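You operate a simulated robot arm through the tools that you are given. There is no shell and no other tool. Be economical: measure what you need, move in short steps, check, and stop when the job is done.

Carry out the task below with a simulated two-armed robot. There is one attempt and no reset: what you move stays moved.

JOB
Open the top drawer, put the ring bearing on the right third shelf from the top of the long grey rack away in the inside of the top drawer, then shut the drawer. Take the white jar and leave it on the right fourth shelf from the bottom of the long grey rack. Pick up the blue can from the right second shelf from the bottom of the long grey rack with one hand, pass it to the other hand and put it on the right fourth shelf from the bottom of the long grey rack. Put the pale yellow tag on the right fourth shelf from the bottom of the long grey rack. Turn the near dial knob to 5. Any order will do. Set down upright: white jar, blue can.

Only the result counts: the job must be done as asked and must still hold three seconds after the hand-in. Knocking over, shifting, dropping, spilling or breaking anything else fails it.

ROBOT AND FRAMES
Two 7-joint arms with two-finger grippers on one trunk, on a base that drives. Base frame: it is fixed to the floor where the robot stands at the start and does not move with it; the origin is under the middle of the robot, x ahead of it, y to its left, z up; the surface under the hand at the start is at about z = 880. Lengths are in mm, angles in rad, forces in N, time in s.
The left shoulder is at the start at [70, 139, 1046], the right one opposite. With the tool pointing down near the work surface each hand reaches from about 320 to 760 mm from the robot's upright axis, wherever it stands, measured 20 degrees to its own side. Places, roughly: blue can [-750, -3750, 750]; inside of the top drawer [600, -100, 700]; near dial knob [-2000, -1200, 700]; pale yellow tag [-500, -4000, 1000]; right fourth shelf of the long grey rack [-600, -3500, 1300]; ring bearing (6x5x2 cm) [-400, -3100, 900]; top drawer [500, -100, 700]; white jar [-500, -3500, 500]. Payload 3.43 kg a hand.
The tool frame of a hand sits at the grasp point between the pads (the TCP): z along the fingers, y along the line on which they close. The tips reach 30 mm beyond it. Largest opening 104 mm; the body of the gripper starts 57 mm behind the TCP.
Orientation is that of the tool frame in the base frame, as [roll, pitch, yaw] about the fixed x, y, z axes, in that order (R = Rz(yaw) Ry(pitch) Rx(roll)). With the fingers straight down and closing along the base's y, the tool's x points along the base's -x, its y along +y and its z along -z.

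CONTROLS
- The arms move only by the tool arm_command. It takes "left_commands", "right_commands" or both (then of equal length, played together; a hand with none holds still); each is a list of rows, each a list of 3 entries, a list of its own where there are three numbers: the turn, a rotation vector about the tool's x, y, z in rad, then the shift along the tool's x, y, z in mm, then the finger opening in mm, from 0 to 104. In form: [[[ax, ay, az], [x, y, z], gripper], ...]. A call has 1 to 8 rows; each row is the pose to reach, as a shift and turn from the pose commanded when the call began, along the tool's axes at that moment. Each row takes 0.2 s and may step no farther than 50 mm and 0.15 rad from the row before; otherwise, or with a gripper value out of range, the whole call is refused. Where a pose cannot be reached the arm comes as near as it can. A force on the tool above 40 N (or 10 N above the force at the start of the call, whichever is more), or a blocked arm, ends the call early, and 0.2 s more pass. The fingers move at their own pace (about 45 mm/s each) and stop on an object; they squeeze with about 43 N. The grip force told is the motor's: it shows also when the fingers shut on nothing. Time passes only in rows, and 0.2 s behind the last, so rows that repeat a pose let the fingers close. It gives the time, the measured TCP pose, the force on the tool (base axes), the opening and the grip force at its end, in the units of the frame above (readings bear some noise), with the torque about the TCP (base axes, N m) and any sound that the robot's microphone picked up, and new pictures: "views" is both (left out), scene, wrist or none (wrist: the cameras of the hands that moved).
- Cameras (640 x 400 px; columns grow to the right, rows downward): "scene" is now at [125.3, -5.4, 1251.5]; the picture's right is [-0.08, -1.00, 0.00], its down [-0.79, 0.06, -0.61] and it looks along [0.60, -0.05, -0.80] (base axes); focal length 214 px, centre (320, 200). "left" rides on the left gripper at [67, -18, -90] in its tool frame; the picture's right is [0.25, 0.97, 0.00], its down [-0.73, 0.19, -0.66] and it looks along [-0.64, 0.17, 0.75] (tool axes); focal length 218 px, centre (320, 200). "right" rides on the right gripper at [67, 18, -90] in its tool frame; the picture's right is [-0.25, 0.97, 0.00], its down [-0.73, -0.19, -0.66] and it looks along [-0.64, -0.17, 0.75] (tool axes); focal length 218 px, centre (320, 200). There is no depth. A picture from a camera that has moved, and an enlarged one, comes with that camera's place and axes in the base frame and with its lens.
- lift_body(by): slides the trunk up (or, below 0, down) by that many mm; the arms and the scene camera ride with it, the base frame stays. It gives what a move gives, with no picture.
- roll_base(legs): drives the robot by 1 to 6 legs, each [ahead, left, turn to the left] in mm, mm and rad, along the robot's own axes; the way and the turn of a leg run together, so that a leg with both is an arc; at most 1500 mm and 3.142 rad a leg. The arms and the cameras ride along, it lands a little off, and it stops where it bumps. It gives what a move gives, and a new picture of the scene camera.
- turn_head(pan, tilt): turns the head with the scene camera to pan (to the left, within 1.501 rad either way) and tilt (down, from -0.506 to 1.204), counted from straight ahead of the robot. It gives what a move gives, and a new picture of the scene camera.
- close_up(camera, box): a new picture of the part [left, top, right, bottom] of that camera's present view, enlarged. No time passes.
- hand_in(): hands the job in; it is judged then, once.

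Work in short steps. Places have to be worked out from the pictures, the camera data and where the tool is seen: move nearer, look again, correct. Check each grasp and each placing, and mend what went wrong. You have 186 turns and 260 pictures in all, those below and enlarged ones among them. Open the grippers and draw the arms clear of the work before you hand the job in, unless the task says otherwise.

The tools are called after "Request:" as a command line: name --argument value ..., lists and objects as JSON in quotes. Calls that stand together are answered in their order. arm_command: Moves the arms, as the interface text tells. Its arguments: {"type":"object","properties":{"left_commands":{"type":"array","items":{"type":"array"}},"right_commands":{"type":"array","items":{"type":"array"}},"views":{"type":"string","enum":["both","scene","wrist","none"]}},"required":[]} The other tools are called the same way: lift_body (by) slides the trunk up or down; roll_base (legs) drives the base; turn_head (pan, tilt) turns the head that bears the scene camera; close_up (camera, box) takes an enlarged picture of a part of a camera's view; hand_in () hands the job in.

At the start:

```text
time_s: 0.0
left_eef_pos: [515.9, 308.8, 1084.3]
left_ee_rot: [-3.14, 0.002, 3.141]
left_force: [0.4, -0.1, 0.4]
left_moment: [0.0, 0.0, 0.01]
left_width: 104.0
left_gripper_force: 0.1
right_eef_pos: [500.3, -116.1, 1006.8]
right_ee_rot: [-3.141, -0.001, -3.141]
right_force: [0.2, 0.4, 1.1]
right_moment: [0.0, 0.01, -0.02]
right_width: 103.9
right_gripper_force: 0.0
trunk travel left (down, up): [-541.0, 399.0]
robot x, y, heading: [-2.9, 0.5, 0.001]
head pan, tilt: [-0.075, 0.92]
```

scene: 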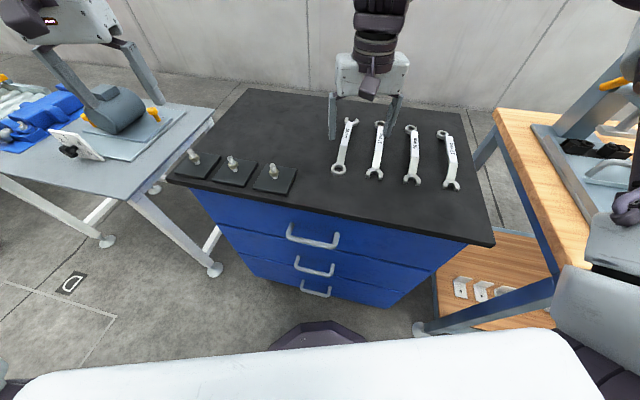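
right: 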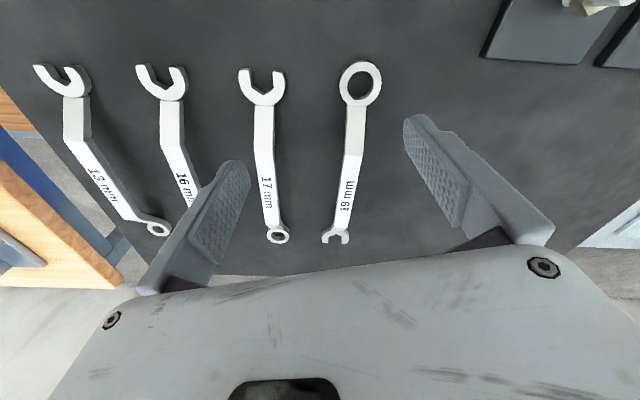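
left: 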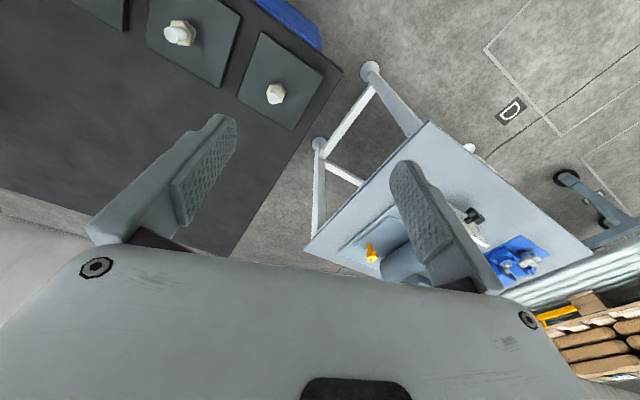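

I'll back the robot away from the cabinet and square up to its slanted front (about -0.31 rad), then look at the handle.

Request:
roll_base --legs '[[-320, 40, 0], [0, 0, -0.313]]'

Request:
turn_head --pan 0 --tilt 0.75

```text
time_s: 3.2
left_eef_pos: [263.9, 174.4, 1087.1]
left_ee_rot: [-3.14, 0.002, 2.828]
left_force: [0.3, 0.4, 0.5]
left_moment: [0.01, 0.01, 0.03]
left_width: 104.3
left_gripper_force: 0.0
right_eef_pos: [117.3, -226.3, 1007.3]
right_ee_rot: [-3.141, -0.001, 2.829]
right_force: [0.2, 0.9, 0.3]
right_moment: [-0.02, 0.0, -0.01]
right_width: 104.2
right_gripper_force: 0.0
trunk travel left (down, up): [-541.0, 399.0]
robot x, y, heading: [-323.0, 37.3, -0.312]
head pan, tilt: [-0.075, 0.92]
camera scene: at [-204.7, -3.5, 1251.5], right [-0.38, -0.92, 0.0], down [-0.74, 0.3, -0.61], along [0.56, -0.23, -0.8], focal length 214 px, centre (320, 200)
```

scene: 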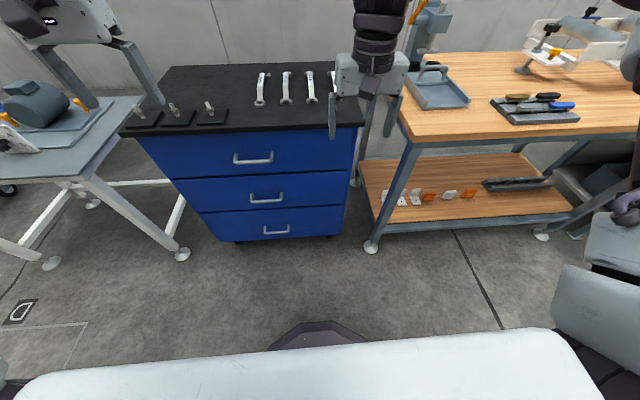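

```text
time_s: 3.9
left_eef_pos: [263.8, 174.5, 1084.8]
left_ee_rot: [-3.14, 0.003, 2.828]
left_force: [0.1, 1.2, 0.3]
left_moment: [0.03, 0.0, 0.01]
left_width: 104.1
left_gripper_force: 0.0
right_eef_pos: [117.3, -225.7, 1005.6]
right_ee_rot: [-3.141, 0.0, 2.827]
right_force: [-0.2, -0.1, -0.1]
right_moment: [-0.03, -0.02, 0.02]
right_width: 104.2
right_gripper_force: 0.0
trunk travel left (down, up): [-541.0, 399.0]
robot x, y, heading: [-321.2, 39.0, -0.317]
head pan, tilt: [0.0, 0.75]
camera scene: at [-194.9, -1.0, 1264.9], right [-0.31, -0.95, 0.0], down [-0.65, 0.21, -0.73], along [0.69, -0.23, -0.68], focal length 214 px, centre (320, 200)
```

scene: 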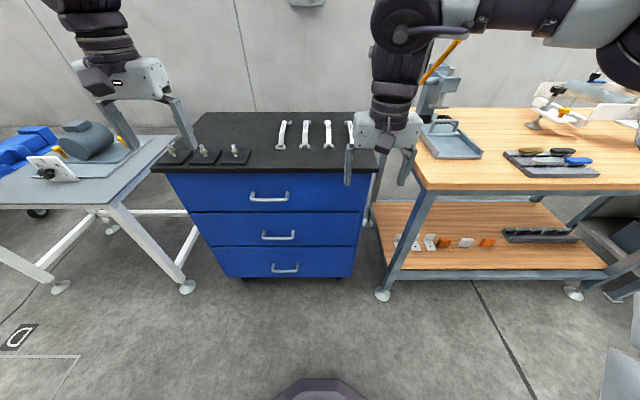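

The handle bar triangulates to about [344, -8, 791]. I'll rotate the left hand to point forward with fingers closing vertically, and lower the trunk.

Request:
arm_command --left_commands '[[[0.0863, -0.0863, -0.0863], [0, 0, 0], 104], [[0.1726, -0.1726, -0.1726], [0, 0, 0], 104], [[0.2589, -0.2589, -0.2589], [0, 0, 0], 104], [[0.3452, -0.3452, -0.3452], [0, 0, 0], 104], [[0.4315, -0.4315, -0.4315], [0, 0, 0], 104], [[0.5178, -0.5178, -0.5178], [0, 0, 0], 104], [[0.6041, -0.6041, -0.6041], [0, 0, 0], 104]]' --views "none"

Request:
arm_command --left_commands '[[[0.0863, -0.0863, -0.0863], [0, 0, 0], 104], [[0.1726, -0.1726, -0.1726], [0, 0, 0], 104], [[0.2589, -0.2589, -0.2589], [0, 0, 0], 104], [[0.3452, -0.3452, -0.3452], [0, 0, 0], 104], [[0.4315, -0.4315, -0.4315], [0, 0, 0], 104], [[0.5178, -0.5178, -0.5178], [0, 0, 0], 104], [[0.6041, -0.6041, -0.6041], [0, 0, 0], 104]]' --views "none"

Request:
lift_body --by -250

```text
time_s: 5.5
left_eef_pos: [283.5, 198.0, 1085.7]
left_ee_rot: [-2.352, 0.342, -2.669]
left_force: [0.6, -0.3, 0.8]
left_moment: [0.0, 0.01, -0.01]
left_width: 103.8
left_gripper_force: 0.1
left hand out of reach, approached as far as the arm can: row 7
right_eef_pos: [117.3, -223.4, 1006.5]
right_ee_rot: [-3.14, 0.0, 2.827]
right_force: [1.1, 1.5, 0.3]
right_moment: [-0.03, 0.01, -0.06]
right_width: 104.2
right_gripper_force: 0.0
trunk travel left (down, up): [-541.0, 399.0]
robot x, y, heading: [-318.2, 36.2, -0.315]
head pan, tilt: [0.0, 0.75]
```

```text
time_s: 7.1
left_eef_pos: [327.9, 196.4, 1053.2]
left_ee_rot: [-1.56, 0.002, -1.883]
left_force: [-0.1, -0.2, 0.2]
left_moment: [0.02, -0.01, -0.01]
left_width: 104.1
left_gripper_force: 0.1
left hand out of reach, approached as far as the arm can: row 1, 2, 3, 4, 5, 6, 7
right_eef_pos: [116.7, -226.9, 1006.9]
right_ee_rot: [3.14, -0.002, 2.826]
right_force: [-0.6, 0.0, 0.2]
right_moment: [-0.02, -0.01, -0.01]
right_width: 103.9
right_gripper_force: 0.1
trunk travel left (down, up): [-541.0, 399.0]
robot x, y, heading: [-321.9, 40.7, -0.314]
head pan, tilt: [0.0, 0.75]
```

```text
time_s: 9.7
left_eef_pos: [329.4, 198.1, 803.3]
left_ee_rot: [-1.56, 0.001, -1.886]
left_force: [-0.7, -1.2, 0.3]
left_moment: [-0.03, 0.01, -0.02]
left_width: 103.7
left_gripper_force: 0.0
right_eef_pos: [117.2, -223.7, 756.8]
right_ee_rot: [3.141, 0.0, 2.828]
right_force: [-1.2, 0.1, -0.5]
right_moment: [0.03, 0.03, -0.02]
right_width: 104.0
right_gripper_force: 0.1
trunk travel left (down, up): [-291.0, 649.0]
robot x, y, heading: [-321.4, 37.0, -0.315]
head pan, tilt: [0.0, 0.75]
```

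Orientation is right; now shift right to line up with the handle, staying short of it.

Request:
arm_command --left_commands '[[[0, 0, 0], [48, 3, 0], 104], [[0, 0, 0], [96, 6, 0], 104], [[0, 0, 0], [144, 9, 0], 104], [[0, 0, 0], [191, 12, 0], 104]]'

```text
time_s: 10.7
left_eef_pos: [270.0, 12.8, 792.3]
left_ee_rot: [-1.563, 0.004, -1.886]
left_force: [0.6, -0.2, -0.6]
left_moment: [0.04, 0.02, 0.04]
left_width: 104.1
left_gripper_force: 0.0
left hand out of reach, approached as far as the arm can: row 1, 2, 3
right_eef_pos: [116.6, -227.1, 755.3]
right_ee_rot: [3.138, -0.003, 2.824]
right_force: [-0.2, -1.5, -0.6]
right_moment: [0.09, -0.05, -0.01]
right_width: 104.0
right_gripper_force: 0.1
trunk travel left (down, up): [-291.0, 649.0]
robot x, y, heading: [-321.8, 39.7, -0.314]
head pan, tilt: [0.0, 0.75]
camera scene: at [-195.3, -4.5, 1014.7], right [-0.31, -0.95, 0.0], down [-0.65, 0.21, -0.73], along [0.7, -0.22, -0.68], focal length 214 px, centre (320, 200)
camera left: at [162.9, -23.4, 807.6], right [-0.07, -0.24, -0.97], down [-0.4, 0.9, -0.19], along [0.92, 0.37, -0.16], focal length 218 px, centre (320, 200)
```

scene: 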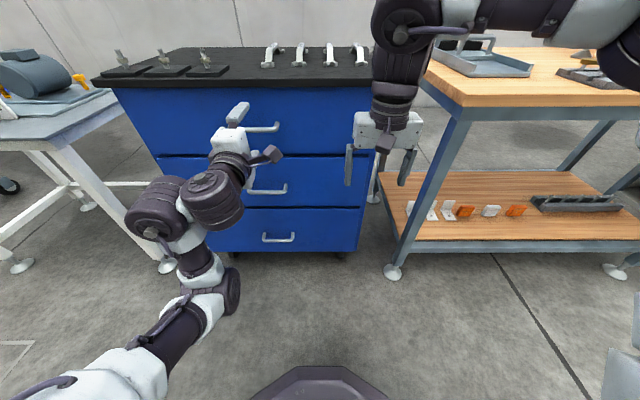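
left: 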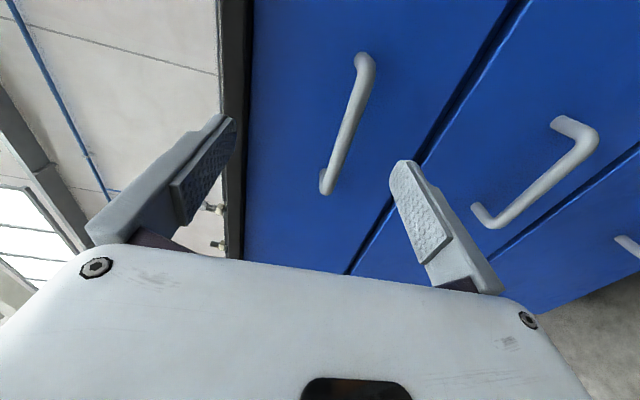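

The handle sits between the fingers; advance ~75 mm forward with a slight drop and grasp it.

Request:
arm_command --left_commands '[[[0, 0, 0], [3, 5, 35], 104], [[0, 0, 0], [5, 8, 72], 104]]' --views "wrist"

```text
time_s: 11.2
left_eef_pos: [294.7, 15.6, 817.0]
left_ee_rot: [-1.568, 0.004, -1.888]
left_force: [0.5, 0.4, 0.0]
left_moment: [-0.02, -0.03, 0.0]
left_width: 104.0
left_gripper_force: 0.2
left hand out of reach, approached as far as the arm can: row 1, 2
right_eef_pos: [117.2, -225.2, 756.1]
right_ee_rot: [-3.141, 0.0, 2.828]
right_force: [0.0, -0.4, 0.2]
right_moment: [0.0, 0.0, 0.05]
right_width: 103.8
right_gripper_force: 0.1
trunk travel left (down, up): [-291.0, 649.0]
robot x, y, heading: [-321.1, 37.7, -0.316]
head pan, tilt: [0.0, 0.75]
camera left: at [188.5, -21.6, 833.3], right [-0.08, -0.24, -0.97], down [-0.4, 0.9, -0.19], along [0.91, 0.37, -0.16], focal length 218 px, centre (320, 200)
```

left: 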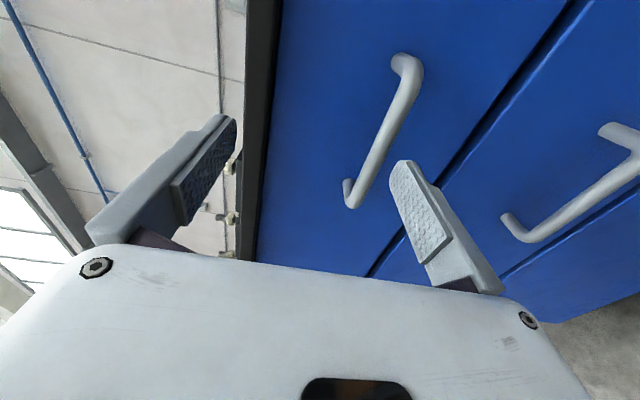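

The arm is at a joint limit here; I'll return to the last reachable pose and use the base to move forward instead.

Request:
arm_command --left_commands '[[[0, 0, 0], [-2, 0, -36], 104], [[0, 0, 0], [-5, 0, -72], 104]]' --views "none"

```text
time_s: 11.8
left_eef_pos: [239.2, 37.0, 816.1]
left_ee_rot: [-1.563, 0.002, -1.885]
left_force: [0.3, -0.3, -0.4]
left_moment: [-0.03, 0.0, -0.02]
left_width: 104.2
left_gripper_force: 0.1
left hand out of reach, approached as far as the arm can: row 2
right_eef_pos: [119.7, -225.6, 756.9]
right_ee_rot: [3.141, 0.0, 2.829]
right_force: [-0.4, 0.5, 0.4]
right_moment: [-0.02, 0.02, -0.04]
right_width: 103.9
right_gripper_force: 0.0
trunk travel left (down, up): [-291.0, 649.0]
robot x, y, heading: [-321.1, 39.1, -0.311]
head pan, tilt: [0.0, 0.75]
```

Hand is now at u=216, z=816; trunk down 31 and base forward ~108 mm should bring the pads around the bar.

Request:
lift_body --by -31

Request:
roll_base --legs '[[108, -14, 0]]'

Request:
arm_command --left_commands '[[[0, 0, 0], [0, 0, 0], 104]]' --views "wrist"

```text
time_s: 12.6
left_eef_pos: [240.1, 38.5, 784.3]
left_ee_rot: [-1.56, 0.003, -1.886]
left_force: [-0.1, -0.1, -0.1]
left_moment: [0.01, 0.0, 0.03]
left_width: 104.1
left_gripper_force: 0.0
right_eef_pos: [117.1, -224.8, 725.0]
right_ee_rot: [-3.141, 0.0, 2.826]
right_force: [0.0, -0.1, 0.3]
right_moment: [0.0, -0.02, -0.01]
right_width: 104.2
right_gripper_force: 0.1
trunk travel left (down, up): [-260.0, 680.0]
robot x, y, heading: [-321.6, 38.6, -0.314]
head pan, tilt: [0.0, 0.75]
```

```text
time_s: 13.8
left_eef_pos: [337.3, -8.3, 785.3]
left_ee_rot: [-1.56, 0.002, -1.886]
left_force: [0.4, -0.2, 0.8]
left_moment: [0.01, -0.01, 0.03]
left_width: 104.0
left_gripper_force: 0.2
right_eef_pos: [214.8, -271.8, 724.8]
right_ee_rot: [3.141, 0.0, 2.827]
right_force: [0.3, -0.2, 0.7]
right_moment: [0.02, 0.02, 0.02]
right_width: 104.0
right_gripper_force: 0.0
trunk travel left (down, up): [-260.0, 680.0]
robot x, y, heading: [-223.9, -5.6, -0.318]
head pan, tilt: [0.0, 0.75]
camera scene: at [-96.4, -47.8, 983.8], right [-0.31, -0.95, 0.0], down [-0.65, 0.21, -0.73], along [0.69, -0.23, -0.68], focal length 214 px, centre (320, 200)
```

scene: 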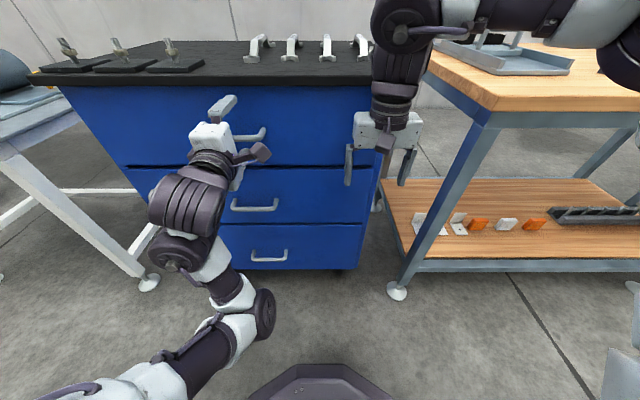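

```text
time_s: 14.2
left_eef_pos: [337.1, -9.6, 785.7]
left_ee_rot: [-1.562, 0.002, -1.886]
left_force: [-0.1, 1.0, 0.9]
left_moment: [0.02, 0.02, 0.04]
left_width: 104.0
left_gripper_force: 0.1
right_eef_pos: [213.7, -271.7, 726.0]
right_ee_rot: [3.141, 0.0, 2.827]
right_force: [0.7, -0.4, 0.4]
right_moment: [0.02, -0.03, 0.02]
right_width: 104.1
right_gripper_force: 0.0
trunk travel left (down, up): [-260.0, 680.0]
robot x, y, heading: [-226.2, -5.1, -0.311]
head pan, tilt: [0.0, 0.75]
camera left: at [230.7, -46.2, 801.0], right [-0.07, -0.24, -0.97], down [-0.4, 0.9, -0.19], along [0.92, 0.37, -0.16], focal length 218 px, centre (320, 200)
```

left: 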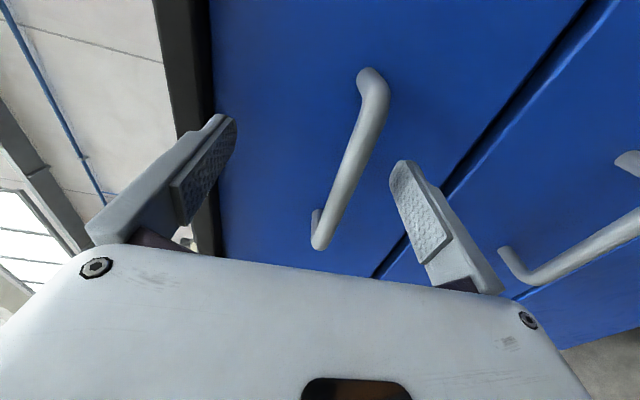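

The bar is between the pads; close the fingers.

Request:
arm_command --left_commands '[[[0, 0, 0], [0, 0, 3], 70], [[0, 0, 0], [0, 0, 3], 40], [[0, 0, 0], [0, 0, 3], 0], [[0, 0, 0], [0, 0, 3], 0], [[0, 0, 0], [0, 0, 3], 0], [[0, 0, 0], [0, 0, 3], 0], [[0, 0, 0], [0, 0, 3], 0]]' --views "wrist"

```text
time_s: 15.5
left_eef_pos: [345.4, -12.7, 770.6]
left_ee_rot: [-1.604, 0.005, -1.882]
left_force: [-3.7, -7.7, -46.2]
left_moment: [-0.03, 0.63, -0.15]
left_width: 20.8
left_gripper_force: 23.5
right_eef_pos: [216.6, -274.6, 722.9]
right_ee_rot: [3.14, -0.005, 2.825]
right_force: [0.1, 0.2, 0.8]
right_moment: [-0.01, -0.03, -0.03]
right_width: 104.0
right_gripper_force: 0.1
trunk travel left (down, up): [-260.0, 680.0]
robot x, y, heading: [-221.8, -4.1, -0.311]
head pan, tilt: [0.0, 0.75]
stopped in row 6 (left hand): the force on the tool passed its limit at 44 N (the readings are from after the stop); the commanded pose is now the measured one
camera left: at [240.0, -49.4, 790.2], right [-0.11, -0.23, -0.97], down [-0.41, 0.9, -0.17], along [0.91, 0.38, -0.19], focal length 218 px, centre (320, 200)
```

left: 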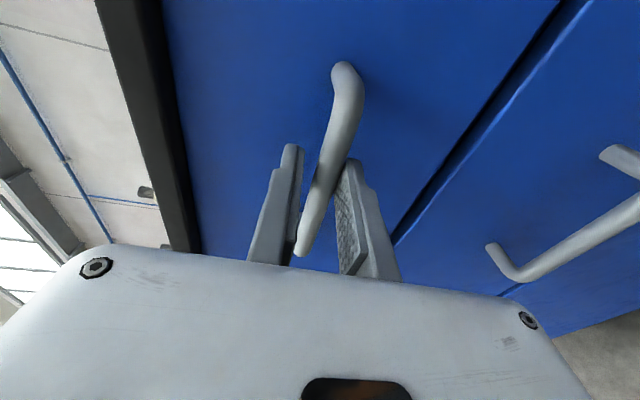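

The bar is a bit lower than the hand's centre; lower ~6 mm while closing.

Request:
arm_command --left_commands '[[[0, 0, 0], [0, 4, 0], 22], [[0, 0, 0], [0, 8, 0], 18], [[0, 0, 0], [0, 8, 0], 0], [[0, 0, 0], [0, 8, 0], 0]]' --views "wrist"

```text
time_s: 16.5
left_eef_pos: [344.2, -12.2, 766.7]
left_ee_rot: [-1.589, 0.007, -1.884]
left_force: [-1.6, -2.3, -35.9]
left_moment: [-0.02, 0.45, -0.69]
left_width: 13.7
left_gripper_force: 36.2
right_eef_pos: [214.9, -272.4, 723.2]
right_ee_rot: [-3.142, -0.004, 2.825]
right_force: [0.6, 0.2, 0.4]
right_moment: [-0.03, 0.02, 0.01]
right_width: 103.9
right_gripper_force: 0.0
trunk travel left (down, up): [-260.0, 680.0]
robot x, y, heading: [-225.6, -5.7, -0.316]
head pan, tilt: [0.0, 0.75]
camera left: at [238.3, -48.7, 785.4], right [-0.1, -0.23, -0.97], down [-0.4, 0.9, -0.18], along [0.91, 0.37, -0.18], focal length 218 px, centre (320, 200)
```

left: 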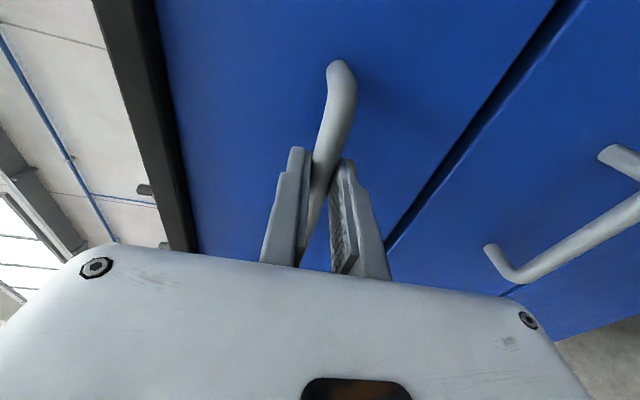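

Gripped at 13.7 mm. Drive the base back 260 mm to pull the drawer open.

Request:
roll_base --legs '[[-260, 0, 0]]'

```text
time_s: 18.3
left_eef_pos: [98.2, 68.3, 766.2]
left_ee_rot: [-1.593, 0.002, -1.885]
left_force: [-2.8, -7.0, -40.9]
left_moment: [-0.01, 0.46, 0.06]
left_width: 13.4
left_gripper_force: 45.3
right_eef_pos: [-28.1, -192.6, 722.2]
right_ee_rot: [3.141, -0.004, 2.825]
right_force: [1.0, -0.2, -0.7]
right_moment: [0.01, -0.02, -0.03]
right_width: 104.0
right_gripper_force: 0.1
trunk travel left (down, up): [-260.0, 680.0]
robot x, y, heading: [-468.2, 69.8, -0.314]
head pan, tilt: [0.0, 0.75]
camera scene: at [-339.1, 31.7, 983.3], right [-0.31, -0.95, 0.0], down [-0.65, 0.21, -0.73], along [0.69, -0.23, -0.69], focal length 214 px, centre (320, 200)
```

scene: 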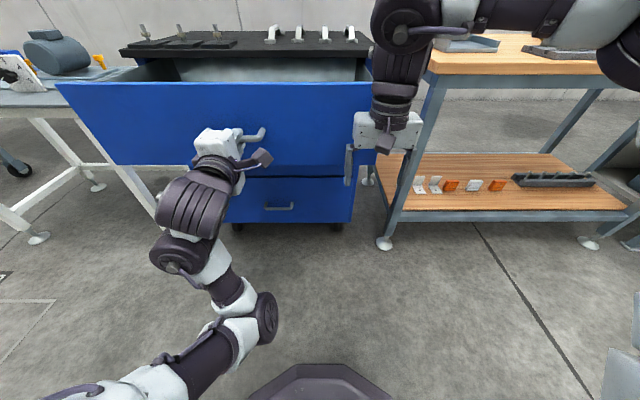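

The drawer opened ~255 mm. Release the handle and back away.

Request:
arm_command --left_commands '[[[0, 0, 0], [0, 0, 0], 50], [[0, 0, 0], [0, 0, 0], 90], [[0, 0, 0], [0, 0, 0], 100], [[0, 0, 0], [0, 0, 0], 100]]' --views "none"

Request:
roll_base --legs '[[-300, 0, 0]]'

Request:
turn_head --pan -1.4 --tilt 0.4

```text
time_s: 19.3
left_eef_pos: [97.1, 68.3, 770.0]
left_ee_rot: [-1.587, 0.004, -1.885]
left_force: [0.7, -1.2, -0.2]
left_moment: [0.03, 0.01, -0.01]
left_width: 99.2
left_gripper_force: 0.2
right_eef_pos: [-31.1, -193.5, 725.2]
right_ee_rot: [3.141, -0.001, 2.826]
right_force: [0.5, -0.3, 0.0]
right_moment: [0.01, -0.02, 0.01]
right_width: 103.8
right_gripper_force: 0.0
trunk travel left (down, up): [-260.0, 680.0]
robot x, y, heading: [-472.2, 74.2, -0.317]
head pan, tilt: [0.0, 0.75]
```

```text
time_s: 21.4
left_eef_pos: [-186.8, 162.1, 769.9]
left_ee_rot: [-1.588, 0.003, -1.885]
left_force: [-0.6, 0.5, 0.5]
left_moment: [0.0, 0.03, -0.02]
left_width: 100.0
left_gripper_force: 0.1
right_eef_pos: [-313.5, -101.2, 724.7]
right_ee_rot: [3.141, 0.0, 2.827]
right_force: [0.2, -0.5, 0.4]
right_moment: [0.01, 0.02, -0.02]
right_width: 104.0
right_gripper_force: 0.0
trunk travel left (down, up): [-260.0, 680.0]
robot x, y, heading: [-752.1, 164.3, -0.313]
head pan, tilt: [0.0, 0.75]
camera scene: at [-625.7, 125.1, 984.0], right [-0.31, -0.95, 0.0], down [-0.65, 0.21, -0.73], along [0.7, -0.23, -0.68], focal length 214 px, centre (320, 200)
```

scene: 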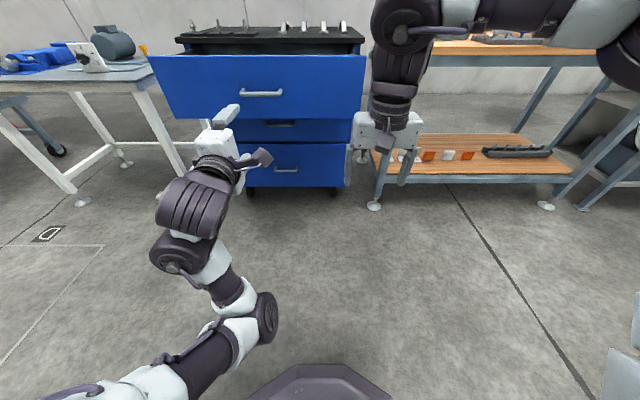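

```text
time_s: 22.9
left_eef_pos: [-187.0, 161.0, 768.4]
left_ee_rot: [-1.585, 0.003, -1.885]
left_force: [0.0, -0.3, 0.8]
left_moment: [0.02, 0.02, -0.01]
left_width: 100.0
left_gripper_force: 0.1
right_eef_pos: [-315.0, -100.1, 724.7]
right_ee_rot: [3.14, 0.001, 2.825]
right_force: [-0.7, 0.6, -0.2]
right_moment: [-0.02, -0.02, 0.03]
right_width: 104.1
right_gripper_force: 0.1
trunk travel left (down, up): [-260.0, 680.0]
robot x, y, heading: [-754.1, 165.4, -0.313]
head pan, tilt: [-1.4, 0.4]
camera scene: at [-717.4, 59.0, 1015.0], right [-0.99, 0.14, 0.0], down [0.06, 0.39, -0.92], along [-0.13, -0.91, -0.39], focal length 214 px, centre (320, 200)
```

scene: 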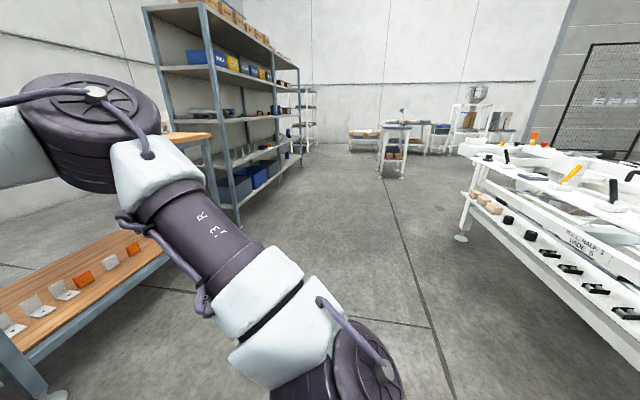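

The rack runs parallel to the cabinet front (same −0.314 heading faces it). I'll strafe right ~3.3 m along the corridor, looking ahead at the rack.

Request:
roll_base --legs '[[0, -1500, 0], [0, -1500, 0], [0, -350, 0]]'

Request:
turn_head --pan 0 --tilt 0.1

```text
time_s: 39.1
left_eef_pos: [-1259.0, -3011.9, 769.6]
left_ee_rot: [-1.586, 0.002, -1.903]
left_force: [-0.4, -0.3, 0.0]
left_moment: [-0.03, -0.02, 0.01]
left_width: 100.1
left_gripper_force: 0.1
right_eef_pos: [-1392.5, -3271.3, 725.1]
right_ee_rot: [3.141, 0.0, 2.806]
right_force: [1.2, 0.4, 0.3]
right_moment: [-0.01, 0.04, 0.01]
right_width: 103.6
right_gripper_force: 0.0
trunk travel left (down, up): [-260.0, 680.0]
robot x, y, heading: [-1822.3, -2997.2, -0.334]
head pan, tilt: [-1.4, 0.4]
camera scene: at [-1792.5, -3103.8, 1015.0], right [-0.99, 0.16, 0.0], down [0.06, 0.38, -0.92], along [-0.15, -0.91, -0.39], focal length 214 px, centre (320, 200)
```

scene: 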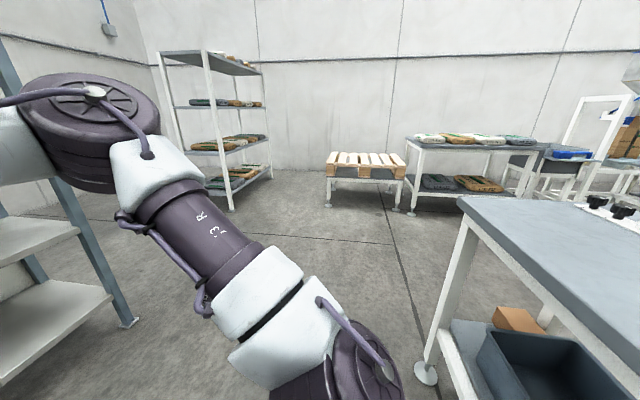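

```text
time_s: 40.7
left_eef_pos: [-1259.3, -3010.9, 769.0]
left_ee_rot: [-1.587, 0.003, -1.905]
left_force: [0.7, 0.1, 0.1]
left_moment: [-0.04, -0.01, -0.03]
left_width: 100.0
left_gripper_force: 0.0
right_eef_pos: [-1392.0, -3270.3, 725.2]
right_ee_rot: [3.141, 0.001, 2.807]
right_force: [0.8, 0.8, 0.4]
right_moment: [-0.02, 0.06, 0.04]
right_width: 104.2
right_gripper_force: 0.2
trunk travel left (down, up): [-260.0, 680.0]
robot x, y, heading: [-1826.7, -2995.6, -0.335]
head pan, tilt: [0.0, 0.099]
camera scene: at [-1690.3, -3042.4, 1042.9], right [-0.33, -0.94, 0.0], down [-0.09, 0.03, -0.99], along [0.94, -0.33, -0.1], focal length 214 px, centre (320, 200)
```

scene: 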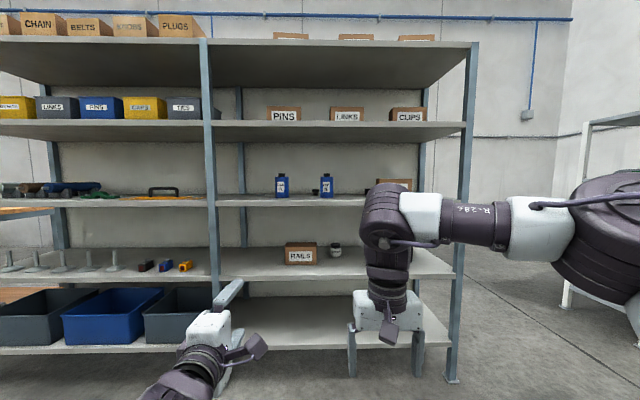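

Five shelves (z≈180, 530, 905, 1255, 1610); target fourth is the one with PINS/LINKS/CUPS boxes. Let me zoom in on the right bay.

Request:
close_up --camera "scene" --box '[205, 80, 465, 280]'

```text
2.00 times, centred on (335, 180) of scene
camera zoom: at [-1690.3, -3042.4, 1042.9], right [-0.33, -0.94, 0.0], down [-0.09, 0.03, -0.99], along [0.94, -0.33, -0.1], focal length 429 px, centre (290, 240)
```

zoom: 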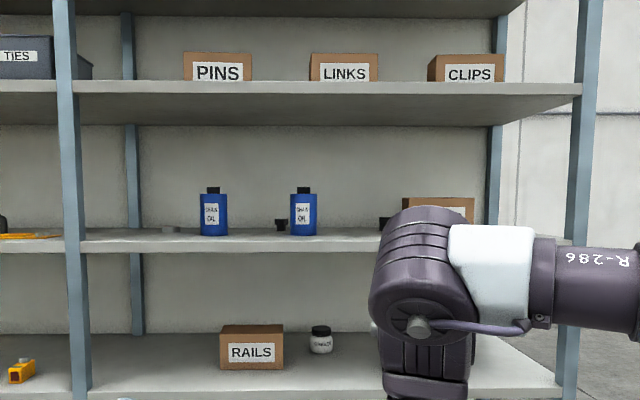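

The right arm hides part of the bay. I'll turn right a bit and raise the trunk to view it clear of the arms.

Request:
lift_body --by 300

Request:
roll_base --legs '[[0, 0, -0.4]]'

Request:
turn_head --pan 0.2 --tilt 0.35

Request:
close_up --camera "scene" --box '[150, 80, 410, 280]'

```text
time_s: 43.7
left_eef_pos: [-1259.1, -3012.0, 1068.7]
left_ee_rot: [-1.587, 0.003, -1.903]
left_force: [-1.1, -0.1, 0.7]
left_moment: [0.0, 0.0, -0.01]
left_width: 99.9
left_gripper_force: 0.1
right_eef_pos: [-1393.2, -3271.0, 1025.4]
right_ee_rot: [3.141, -0.001, 2.807]
right_force: [0.0, 0.4, 0.6]
right_moment: [-0.05, 0.01, -0.02]
right_width: 104.1
right_gripper_force: 0.0
trunk travel left (down, up): [-560.0, 380.0]
robot x, y, heading: [-1829.2, -2996.2, -0.335]
head pan, tilt: [0.0, 0.099]
```

```text
time_s: 45.3
left_eef_pos: [-1310.2, -3229.2, 1069.6]
left_ee_rot: [-1.588, 0.003, -2.301]
left_force: [0.3, 0.1, 0.6]
left_moment: [-0.04, -0.02, -0.01]
left_width: 99.9
left_gripper_force: 0.1
right_eef_pos: [-1533.1, -3415.4, 1026.7]
right_ee_rot: [3.141, 0.001, 2.409]
right_force: [0.3, -0.3, -0.6]
right_moment: [0.0, 0.03, -0.02]
right_width: 104.0
right_gripper_force: 0.1
trunk travel left (down, up): [-560.0, 380.0]
robot x, y, heading: [-1826.8, -2994.9, -0.738]
head pan, tilt: [0.0, 0.099]
camera scene: at [-1718.9, -3090.8, 1342.9], right [-0.67, -0.74, 0.0], down [-0.07, 0.07, -0.99], along [0.74, -0.67, -0.1], focal length 214 px, centre (320, 200)
```

scene: 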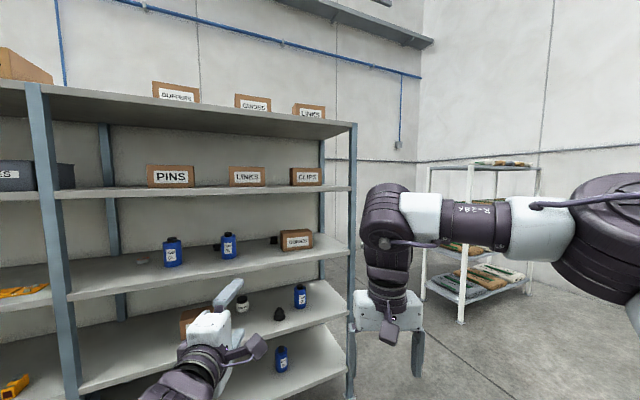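

```text
time_s: 46.0
left_eef_pos: [-1308.9, -3229.1, 1069.2]
left_ee_rot: [-1.587, 0.004, -2.301]
left_force: [-1.2, 1.2, -0.2]
left_moment: [-0.01, 0.02, 0.01]
left_width: 100.0
left_gripper_force: 0.0
right_eef_pos: [-1532.6, -3417.4, 1024.8]
right_ee_rot: [-3.141, 0.0, 2.408]
right_force: [-0.3, -0.1, 0.1]
right_moment: [-0.03, 0.02, -0.02]
right_width: 104.0
right_gripper_force: 0.0
trunk travel left (down, up): [-560.0, 380.0]
robot x, y, heading: [-1826.7, -2996.2, -0.73]
head pan, tilt: [0.201, 0.351]
camera scene: at [-1706.9, -3076.3, 1319.6], right [-0.51, -0.86, 0.0], down [-0.3, 0.17, -0.94], along [0.81, -0.48, -0.34], focal length 214 px, centre (320, 200)
```

scene: 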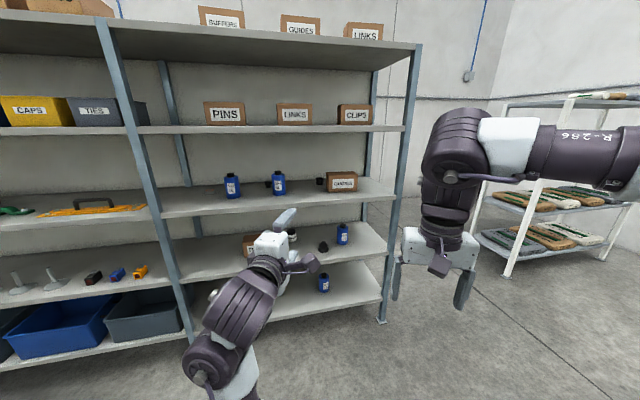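

```text
2.00 times, centred on (280, 180) of scene
camera zoom: at [-1706.9, -3076.3, 1319.6], right [-0.51, -0.86, 0.0], down [-0.3, 0.17, -0.94], along [0.81, -0.48, -0.34], focal length 429 px, centre (400, 240)
```

zoom: 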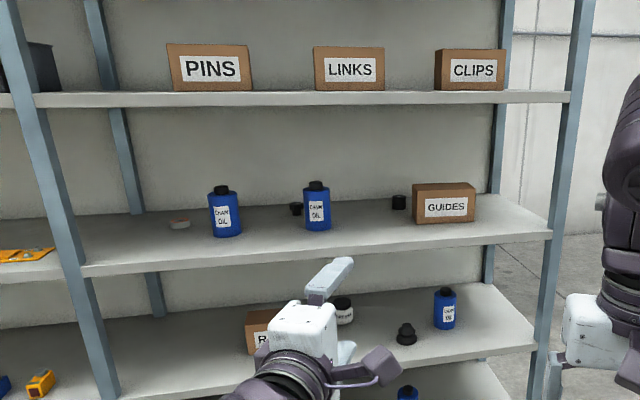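

Located: bearing ≈(-431,-3119,950), jar ≈(-571,-3528, shelf 590), blue can ≈(-746,-3806, shelf 590), shelf 4 top ≈1300. Next put both hands into a forward-pointing pose and turn back to face the rack.

Request:
roll_base --legs '[[0, 0, 0.41]]'

Request:
arm_command --right_commands '[[[0, -0.143, 0], [-18, 0, 0], 104], [[0, -0.286, 0], [-36, 0, 0], 104], [[0, -0.429, 0], [-54, 0, 0], 104], [[0, -0.572, 0], [-72, 0, 0], 104], [[0, -0.715, 0], [-90, 0, 0], 104], [[0, -0.858, 0], [-108, 0, 0], 104]]' --left_commands '[[[0, 0, 0.143], [0, 0, 10], 104], [[0, 0, 0.286], [0, 0, 20], 104], [[0, 0, 0.429], [0, 0, 30], 104], [[0, 0, 0.572], [0, 0, 40], 104], [[0, 0, 0.715], [0, 0, 50], 104], [[0, 0, 0.858], [0, 0, 60], 104]]' --views "none"

Request:
arm_command --right_commands '[[[0, -0.143, 0], [-12, 0, 14], 104], [[0, -0.286, 0], [-24, 0, 27], 104], [[0, -0.429, 0], [-24, 0, 27], 104], [[0, -0.572, 0], [-24, 0, 27], 104], [[0, -0.715, 0], [-24, 0, 27], 104]]' --left_commands '[[[0, 0, 0.143], [0, 0, 0], 104], [[0, 0, 0.286], [0, 0, 0], 104], [[0, 0, 0.429], [0, 0, 0], 104], [[0, 0, 0.572], [0, 0, 0], 104], [[0, 0, 0.713], [0, 0, 0], 104]]' --views "scene"

```text
time_s: 47.7
left_eef_pos: [-1258.4, -3002.8, 1069.3]
left_ee_rot: [-1.587, 0.004, -1.889]
left_force: [0.1, 0.2, -0.5]
left_moment: [0.01, -0.01, -0.04]
left_width: 99.6
left_gripper_force: 0.0
right_eef_pos: [-1388.3, -3264.6, 1025.8]
right_ee_rot: [3.141, -0.001, 2.82]
right_force: [0.1, 0.7, -1.1]
right_moment: [-0.04, -0.02, -0.04]
right_width: 104.0
right_gripper_force: 0.1
trunk travel left (down, up): [-560.0, 380.0]
robot x, y, heading: [-1824.5, -2997.4, -0.327]
head pan, tilt: [0.201, 0.351]
camera scene: at [-1684.4, -3022.4, 1319.6], right [-0.12, -0.99, 0.0], down [-0.34, 0.04, -0.94], along [0.93, -0.11, -0.34], focal length 214 px, centre (320, 200)
```

scene: 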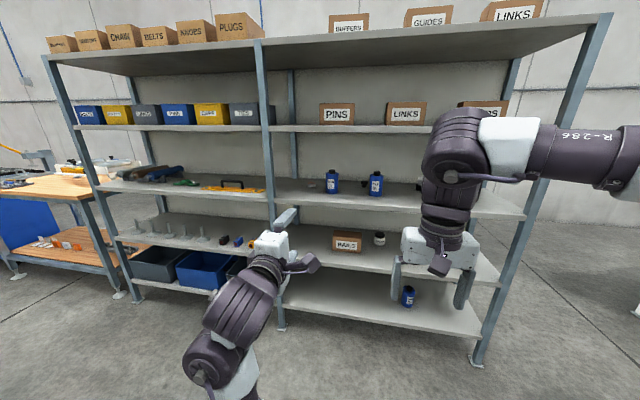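

```text
time_s: 49.1
left_eef_pos: [-1201.4, -3024.0, 1067.2]
left_ee_rot: [-1.598, 0.863, -1.911]
left_force: [-0.8, 1.1, 0.4]
left_moment: [0.02, 0.0, 0.0]
left_width: 103.9
left_gripper_force: 0.1
right_eef_pos: [-1284.2, -3298.8, 1025.2]
right_ee_rot: [3.14, 0.859, 2.823]
right_force: [0.2, 0.0, -0.1]
right_moment: [0.0, 0.0, 0.0]
right_width: 103.9
right_gripper_force: 0.1
trunk travel left (down, up): [-560.0, 380.0]
robot x, y, heading: [-1825.9, -2994.5, -0.323]
head pan, tilt: [0.201, 0.351]
```

```text
time_s: 50.3
left_eef_pos: [-1203.2, -3022.2, 1069.4]
left_ee_rot: [2.732, 1.554, 2.412]
left_force: [-0.7, -0.1, -0.4]
left_moment: [-0.02, -0.03, 0.02]
left_width: 103.9
left_gripper_force: 0.1
right_eef_pos: [-1252.7, -3310.8, 1026.2]
right_ee_rot: [-0.333, 1.565, -0.656]
right_force: [0.4, -0.8, -0.4]
right_moment: [0.06, -0.01, -0.06]
right_width: 104.2
right_gripper_force: 0.0
trunk travel left (down, up): [-560.0, 380.0]
robot x, y, heading: [-1826.6, -2996.6, -0.317]
head pan, tilt: [0.201, 0.351]
camera scene: at [-1685.9, -3022.1, 1319.8], right [-0.12, -0.99, 0.0], down [-0.34, 0.04, -0.94], along [0.93, -0.11, -0.34], focal length 214 px, centre (320, 200)
```

scene: 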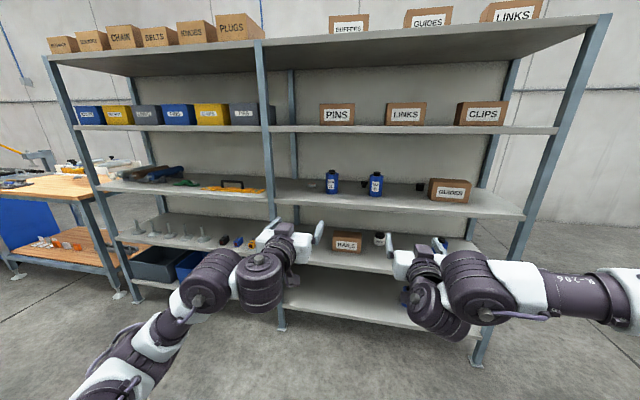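

Both forward poses work. Now fold the left hand back out of the way (tool down) and tilt the right hand 30° below horizontal so its camera clears the shelf.

Request:
arm_command --left_commands '[[[0, 0.143, 0], [0, 0, -27], 104], [[0, 0.286, 0], [0, 0, -54], 104], [[0, 0.429, 0], [0, 0, -81], 104], [[0, 0.572, 0], [0, 0, -108], 104], [[0, 0.715, 0], [0, 0, -135], 104], [[0, 0.858, 0], [0, 0, -162], 104]]' --right_commands '[[[0, 0.13, 0], [0, 0, 0], 104], [[0, 0.26, 0], [0, 0, 0], 104], [[0, 0.39, 0], [0, 0, 0], 104], [[0, 0.52, 0], [0, 0, 0], 104], [[0, 0.52, 0], [0, 0, 0], 104], [[0, 0.52, 0], [0, 0, 0], 104]]' --views "none"

Request:
arm_command --left_commands '[[[0, 0.143, 0], [20, 0, -18], 104], [[0, 0.286, 0], [40, 0, -35], 104], [[0, 0.429, 0], [60, 0, -53], 104], [[0, 0.572, 0], [80, 0, -70], 104], [[0, 0.713, 0], [100, 0, -87], 104]]' --views "none"

Request:
lift_body --by -330

Request:
roll_base --legs '[[440, -20, 0]]'

Request:
arm_command --right_commands '[[[0, 0, 0], [0, 0, 0], 104]]' --views "wrist"

```text
time_s: 51.7
left_eef_pos: [-1221.2, -2918.6, 949.3]
left_ee_rot: [3.129, 0.921, 2.821]
left_force: [0.5, 1.2, -0.2]
left_moment: [-0.08, 0.02, -0.09]
left_width: 104.2
left_gripper_force: 0.0
left hand out of reach, approached as far as the arm can: row 1, 3, 4, 5, 6
right_eef_pos: [-1249.0, -3305.8, 1025.7]
right_ee_rot: [-3.134, 1.053, 2.828]
right_force: [0.4, 0.9, 0.4]
right_moment: [-0.05, 0.0, -0.02]
right_width: 103.9
right_gripper_force: 0.0
right hand out of reach, approached as far as the arm can: row 1, 2
trunk travel left (down, up): [-560.0, 380.0]
robot x, y, heading: [-1824.3, -2996.2, -0.322]
head pan, tilt: [0.201, 0.351]
```

```text
time_s: 52.9
left_eef_pos: [-1350.3, -2875.3, 671.8]
left_ee_rot: [3.129, 0.207, 2.827]
left_force: [0.7, 0.1, -0.3]
left_moment: [0.01, 0.01, 0.01]
left_width: 103.7
left_gripper_force: 0.1
left hand out of reach, approached as far as the arm can: row 1, 2, 3, 4, 5
right_eef_pos: [-1251.4, -3310.3, 1025.8]
right_ee_rot: [-3.141, 1.052, 2.819]
right_force: [-0.1, -0.3, 0.4]
right_moment: [-0.02, 0.03, -0.05]
right_width: 103.9
right_gripper_force: 0.0
trunk travel left (down, up): [-560.0, 380.0]
robot x, y, heading: [-1823.1, -2997.6, -0.32]
head pan, tilt: [0.201, 0.351]
```

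```text
time_s: 56.1
left_eef_pos: [-1350.6, -2873.7, 343.1]
left_ee_rot: [3.13, 0.21, 2.828]
left_force: [0.9, -0.5, -0.1]
left_moment: [-0.02, -0.01, -0.01]
left_width: 104.1
left_gripper_force: 0.1
right_eef_pos: [-1251.7, -3310.8, 695.9]
right_ee_rot: [3.139, 1.053, 2.82]
right_force: [0.4, 0.0, -1.5]
right_moment: [-0.02, -0.03, -0.02]
right_width: 104.0
right_gripper_force: 0.1
trunk travel left (down, up): [-230.0, 710.0]
robot x, y, heading: [-1825.4, -2996.6, -0.322]
head pan, tilt: [0.201, 0.351]
```

```text
time_s: 58.8
left_eef_pos: [-939.0, -3031.5, 342.6]
left_ee_rot: [3.13, 0.21, 2.827]
left_force: [-0.3, 0.5, -0.3]
left_moment: [-0.01, 0.0, 0.01]
left_width: 104.0
left_gripper_force: 0.0
right_eef_pos: [-840.4, -3467.2, 695.6]
right_ee_rot: [3.14, 1.052, 2.82]
right_force: [0.2, -0.6, 0.5]
right_moment: [-0.03, 0.01, -0.03]
right_width: 104.0
right_gripper_force: 0.1
trunk travel left (down, up): [-230.0, 710.0]
robot x, y, heading: [-1411.5, -3153.2, -0.324]
head pan, tilt: [0.201, 0.351]
camera scene: at [-1273.0, -3180.2, 989.5], right [-0.12, -0.99, 0.0], down [-0.34, 0.04, -0.94], along [0.93, -0.11, -0.34], focal length 214 px, centre (320, 200)
```

scene: 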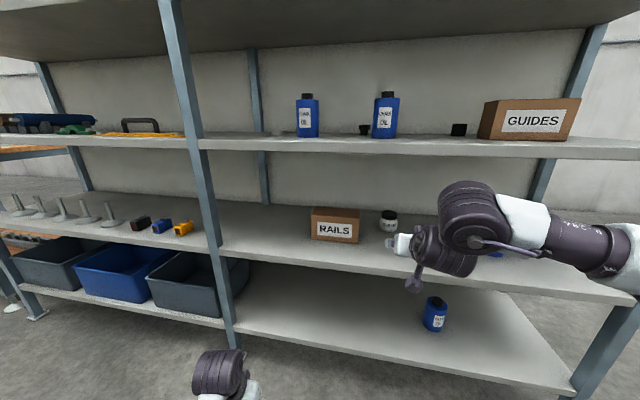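

```text
time_s: 59.2
left_eef_pos: [-940.5, -3032.6, 343.5]
left_ee_rot: [3.129, 0.21, 2.827]
left_force: [-0.1, -0.9, -0.3]
left_moment: [-0.05, 0.04, -0.06]
left_width: 104.0
left_gripper_force: 0.1
right_eef_pos: [-840.7, -3467.9, 696.2]
right_ee_rot: [3.139, 1.052, 2.819]
right_force: [0.6, 0.3, -1.1]
right_moment: [0.01, 0.0, 0.02]
right_width: 103.7
right_gripper_force: 0.0
trunk travel left (down, up): [-230.0, 710.0]
robot x, y, heading: [-1417.4, -3151.6, -0.32]
head pan, tilt: [0.201, 0.351]
camera right: at [-940.4, -3415.7, 681.0], right [0.42, 0.88, 0.22], down [-0.26, -0.12, 0.96], along [0.87, -0.46, 0.18], focal length 218 px, centre (320, 200)
```

right: 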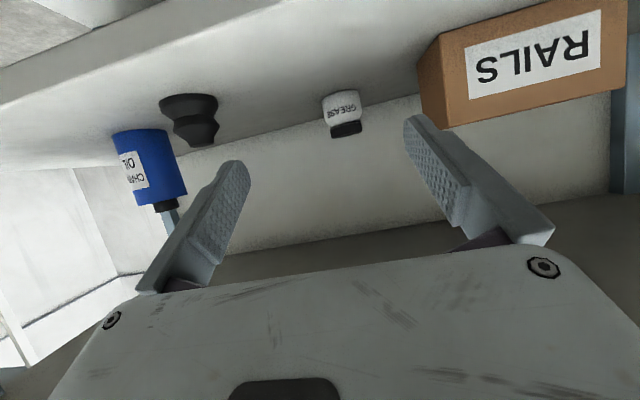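

Jar ("GREASE") visible ahead. First pull the left hand further back beside the robot so it won't enter the rack.

Request:
arm_command --left_commands '[[[0, 0.035, 0], [30, 16, -30], 104], [[0, 0.07, 0], [60, 32, -60], 104], [[0, 0.105, 0], [90, 48, -90], 104], [[0, 0.14, 0], [120, 64, -120], 104], [[0, 0.175, 0], [150, 80, -150], 104], [[0, 0.21, 0], [180, 96, -180], 104]]' --views "none"

```text
time_s: 60.6
left_eef_pos: [-1120.2, -2861.6, 333.3]
left_ee_rot: [3.117, 0.028, 2.825]
left_force: [-0.6, -0.4, 0.8]
left_moment: [-0.01, -0.01, -0.01]
left_width: 103.8
left_gripper_force: 0.1
left hand out of reach, approached as far as the arm can: row 1, 2, 3, 4, 5, 6
right_eef_pos: [-838.5, -3467.5, 694.2]
right_ee_rot: [-3.141, 1.054, 2.821]
right_force: [-1.0, 0.2, 0.2]
right_moment: [-0.02, -0.01, 0.0]
right_width: 104.1
right_gripper_force: 0.1
trunk travel left (down, up): [-230.0, 710.0]
robot x, y, heading: [-1414.8, -3153.5, -0.323]
head pan, tilt: [0.201, 0.351]
```

Jar centre ≈(-570,-3532,620). Lower 60, shift left 25, and drive in 200 mm, then check.

Request:
lift_body --by -58

Request:
roll_base --legs '[[195, 25, 0]]'

Request:
arm_command --right_commands '[[[0, 0, 0], [0, 0, 0], 104]]' --views "wrist"

```text
time_s: 61.6
left_eef_pos: [-1119.6, -2861.1, 276.2]
left_ee_rot: [3.114, 0.031, 2.831]
left_force: [0.5, -0.7, -0.5]
left_moment: [0.0, -0.02, 0.0]
left_width: 103.8
left_gripper_force: 0.1
right_eef_pos: [-840.5, -3467.7, 637.7]
right_ee_rot: [3.139, 1.054, 2.82]
right_force: [-0.6, 0.7, 1.0]
right_moment: [0.01, 0.0, 0.03]
right_width: 104.1
right_gripper_force: 0.0
trunk travel left (down, up): [-172.0, 768.0]
robot x, y, heading: [-1415.1, -3154.2, -0.323]
head pan, tilt: [0.201, 0.351]
```

```text
time_s: 63.1
left_eef_pos: [-928.2, -2898.1, 274.9]
left_ee_rot: [3.116, 0.032, 2.832]
left_force: [-0.8, 0.4, 0.0]
left_moment: [0.02, -0.03, 0.05]
left_width: 104.1
left_gripper_force: 0.0
right_eef_pos: [-647.0, -3505.5, 636.6]
right_ee_rot: [-3.141, 1.053, 2.819]
right_force: [-0.1, -0.1, 0.7]
right_moment: [-0.01, 0.01, 0.0]
right_width: 103.8
right_gripper_force: 0.0
trunk travel left (down, up): [-172.0, 768.0]
robot x, y, heading: [-1218.8, -3192.1, -0.318]
head pan, tilt: [0.201, 0.351]
camera scene: at [-1081.0, -3217.8, 931.5], right [-0.12, -0.99, 0.0], down [-0.34, 0.04, -0.94], along [0.93, -0.11, -0.34], focal length 214 px, centre (320, 200)
```

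scene: 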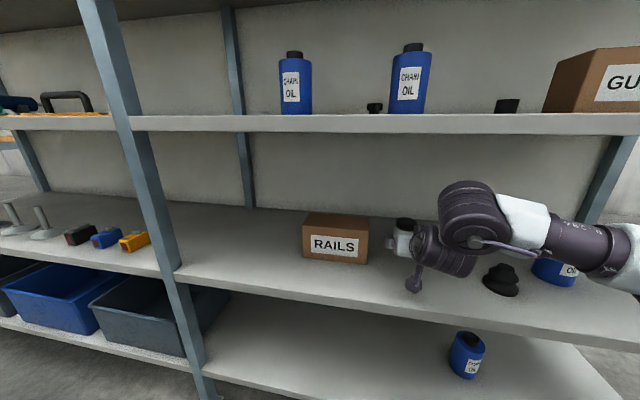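

```text
time_s: 63.5
left_eef_pos: [-928.1, -2898.1, 275.6]
left_ee_rot: [3.115, 0.032, 2.832]
left_force: [0.7, 0.0, 0.2]
left_moment: [0.02, 0.04, -0.01]
left_width: 103.8
left_gripper_force: 0.0
right_eef_pos: [-647.6, -3504.9, 637.2]
right_ee_rot: [3.141, 1.053, 2.819]
right_force: [-0.4, -0.5, -0.6]
right_moment: [0.0, 0.01, 0.02]
right_width: 104.0
right_gripper_force: 0.1
trunk travel left (down, up): [-172.0, 768.0]
robot x, y, heading: [-1223.3, -3192.2, -0.319]
head pan, tilt: [0.201, 0.351]
camera right: at [-748.4, -3453.4, 623.1], right [0.42, 0.88, 0.22], down [-0.26, -0.12, 0.96], along [0.87, -0.46, 0.18], focal length 218 px, centre (320, 200)
```

right: 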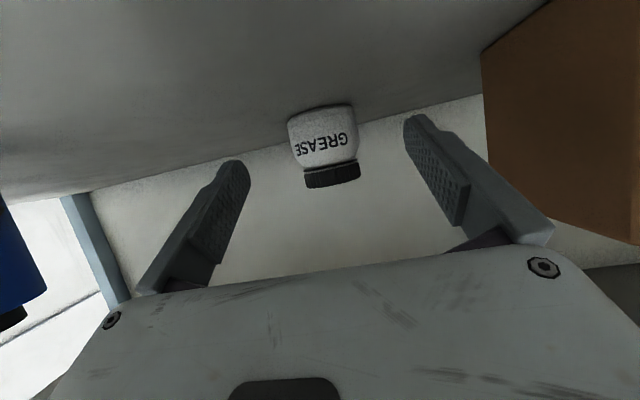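

Well aligned; drive the last 80 mm and close.

Request:
roll_base --legs '[[80, 0, 0]]'

Request:
arm_command --right_commands '[[[0, 0, 0], [0, 0, 0], 80], [[0, 0, 0], [0, 0, 0], 60], [[0, 0, 0], [0, 0, 0], 40], [[0, 0, 0], [0, 0, 0], 30], [[0, 0, 0], [0, 0, 0], 30]]' --views "wrist"

```text
time_s: 64.6
left_eef_pos: [-852.8, -2924.0, 276.3]
left_ee_rot: [3.115, 0.031, 2.829]
left_force: [-0.6, -1.2, 0.6]
left_moment: [0.04, -0.02, 0.01]
left_width: 104.3
left_gripper_force: 0.1
right_eef_pos: [-573.3, -3529.5, 636.7]
right_ee_rot: [3.141, 1.052, 2.821]
right_force: [-0.6, -0.1, -0.6]
right_moment: [-0.01, -0.04, 0.01]
right_width: 103.9
right_gripper_force: 0.1
trunk travel left (down, up): [-172.0, 768.0]
robot x, y, heading: [-1145.0, -3214.8, -0.322]
head pan, tilt: [0.201, 0.351]
camera scene: at [-1005.6, -3242.8, 931.5], right [-0.12, -0.99, 0.0], down [-0.34, 0.04, -0.94], along [0.93, -0.11, -0.34], focal length 214 px, centre (320, 200)
```

scene: 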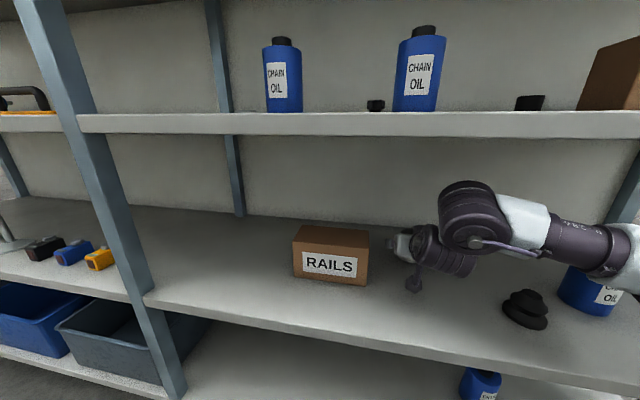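

```text
time_s: 65.8
left_eef_pos: [-853.4, -2923.8, 275.6]
left_ee_rot: [3.116, 0.031, 2.831]
left_force: [-0.1, 0.0, -0.3]
left_moment: [0.05, -0.02, 0.0]
left_width: 104.0
left_gripper_force: 0.1
right_eef_pos: [-572.6, -3530.0, 636.5]
right_ee_rot: [3.14, 1.053, 2.821]
right_force: [0.0, 1.1, -1.3]
right_moment: [0.0, 0.04, -0.02]
right_width: 30.6
right_gripper_force: 0.0
trunk travel left (down, up): [-172.0, 768.0]
robot x, y, heading: [-1145.0, -3219.3, -0.314]
head pan, tilt: [0.201, 0.351]
camera right: at [-672.9, -3478.1, 622.7], right [0.42, 0.88, 0.22], down [-0.26, -0.12, 0.96], along [0.87, -0.46, 0.18], focal length 218 px, centre (320, 200)
```

right: 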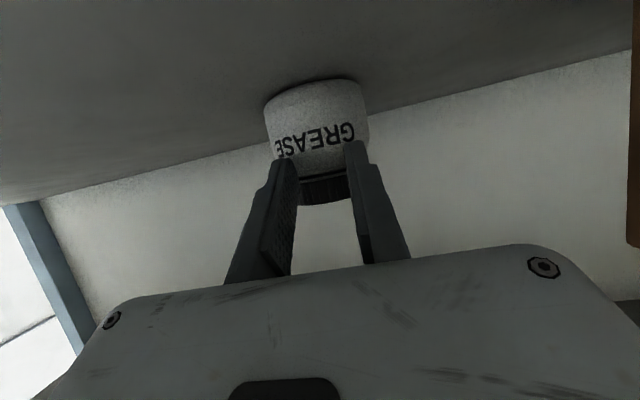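

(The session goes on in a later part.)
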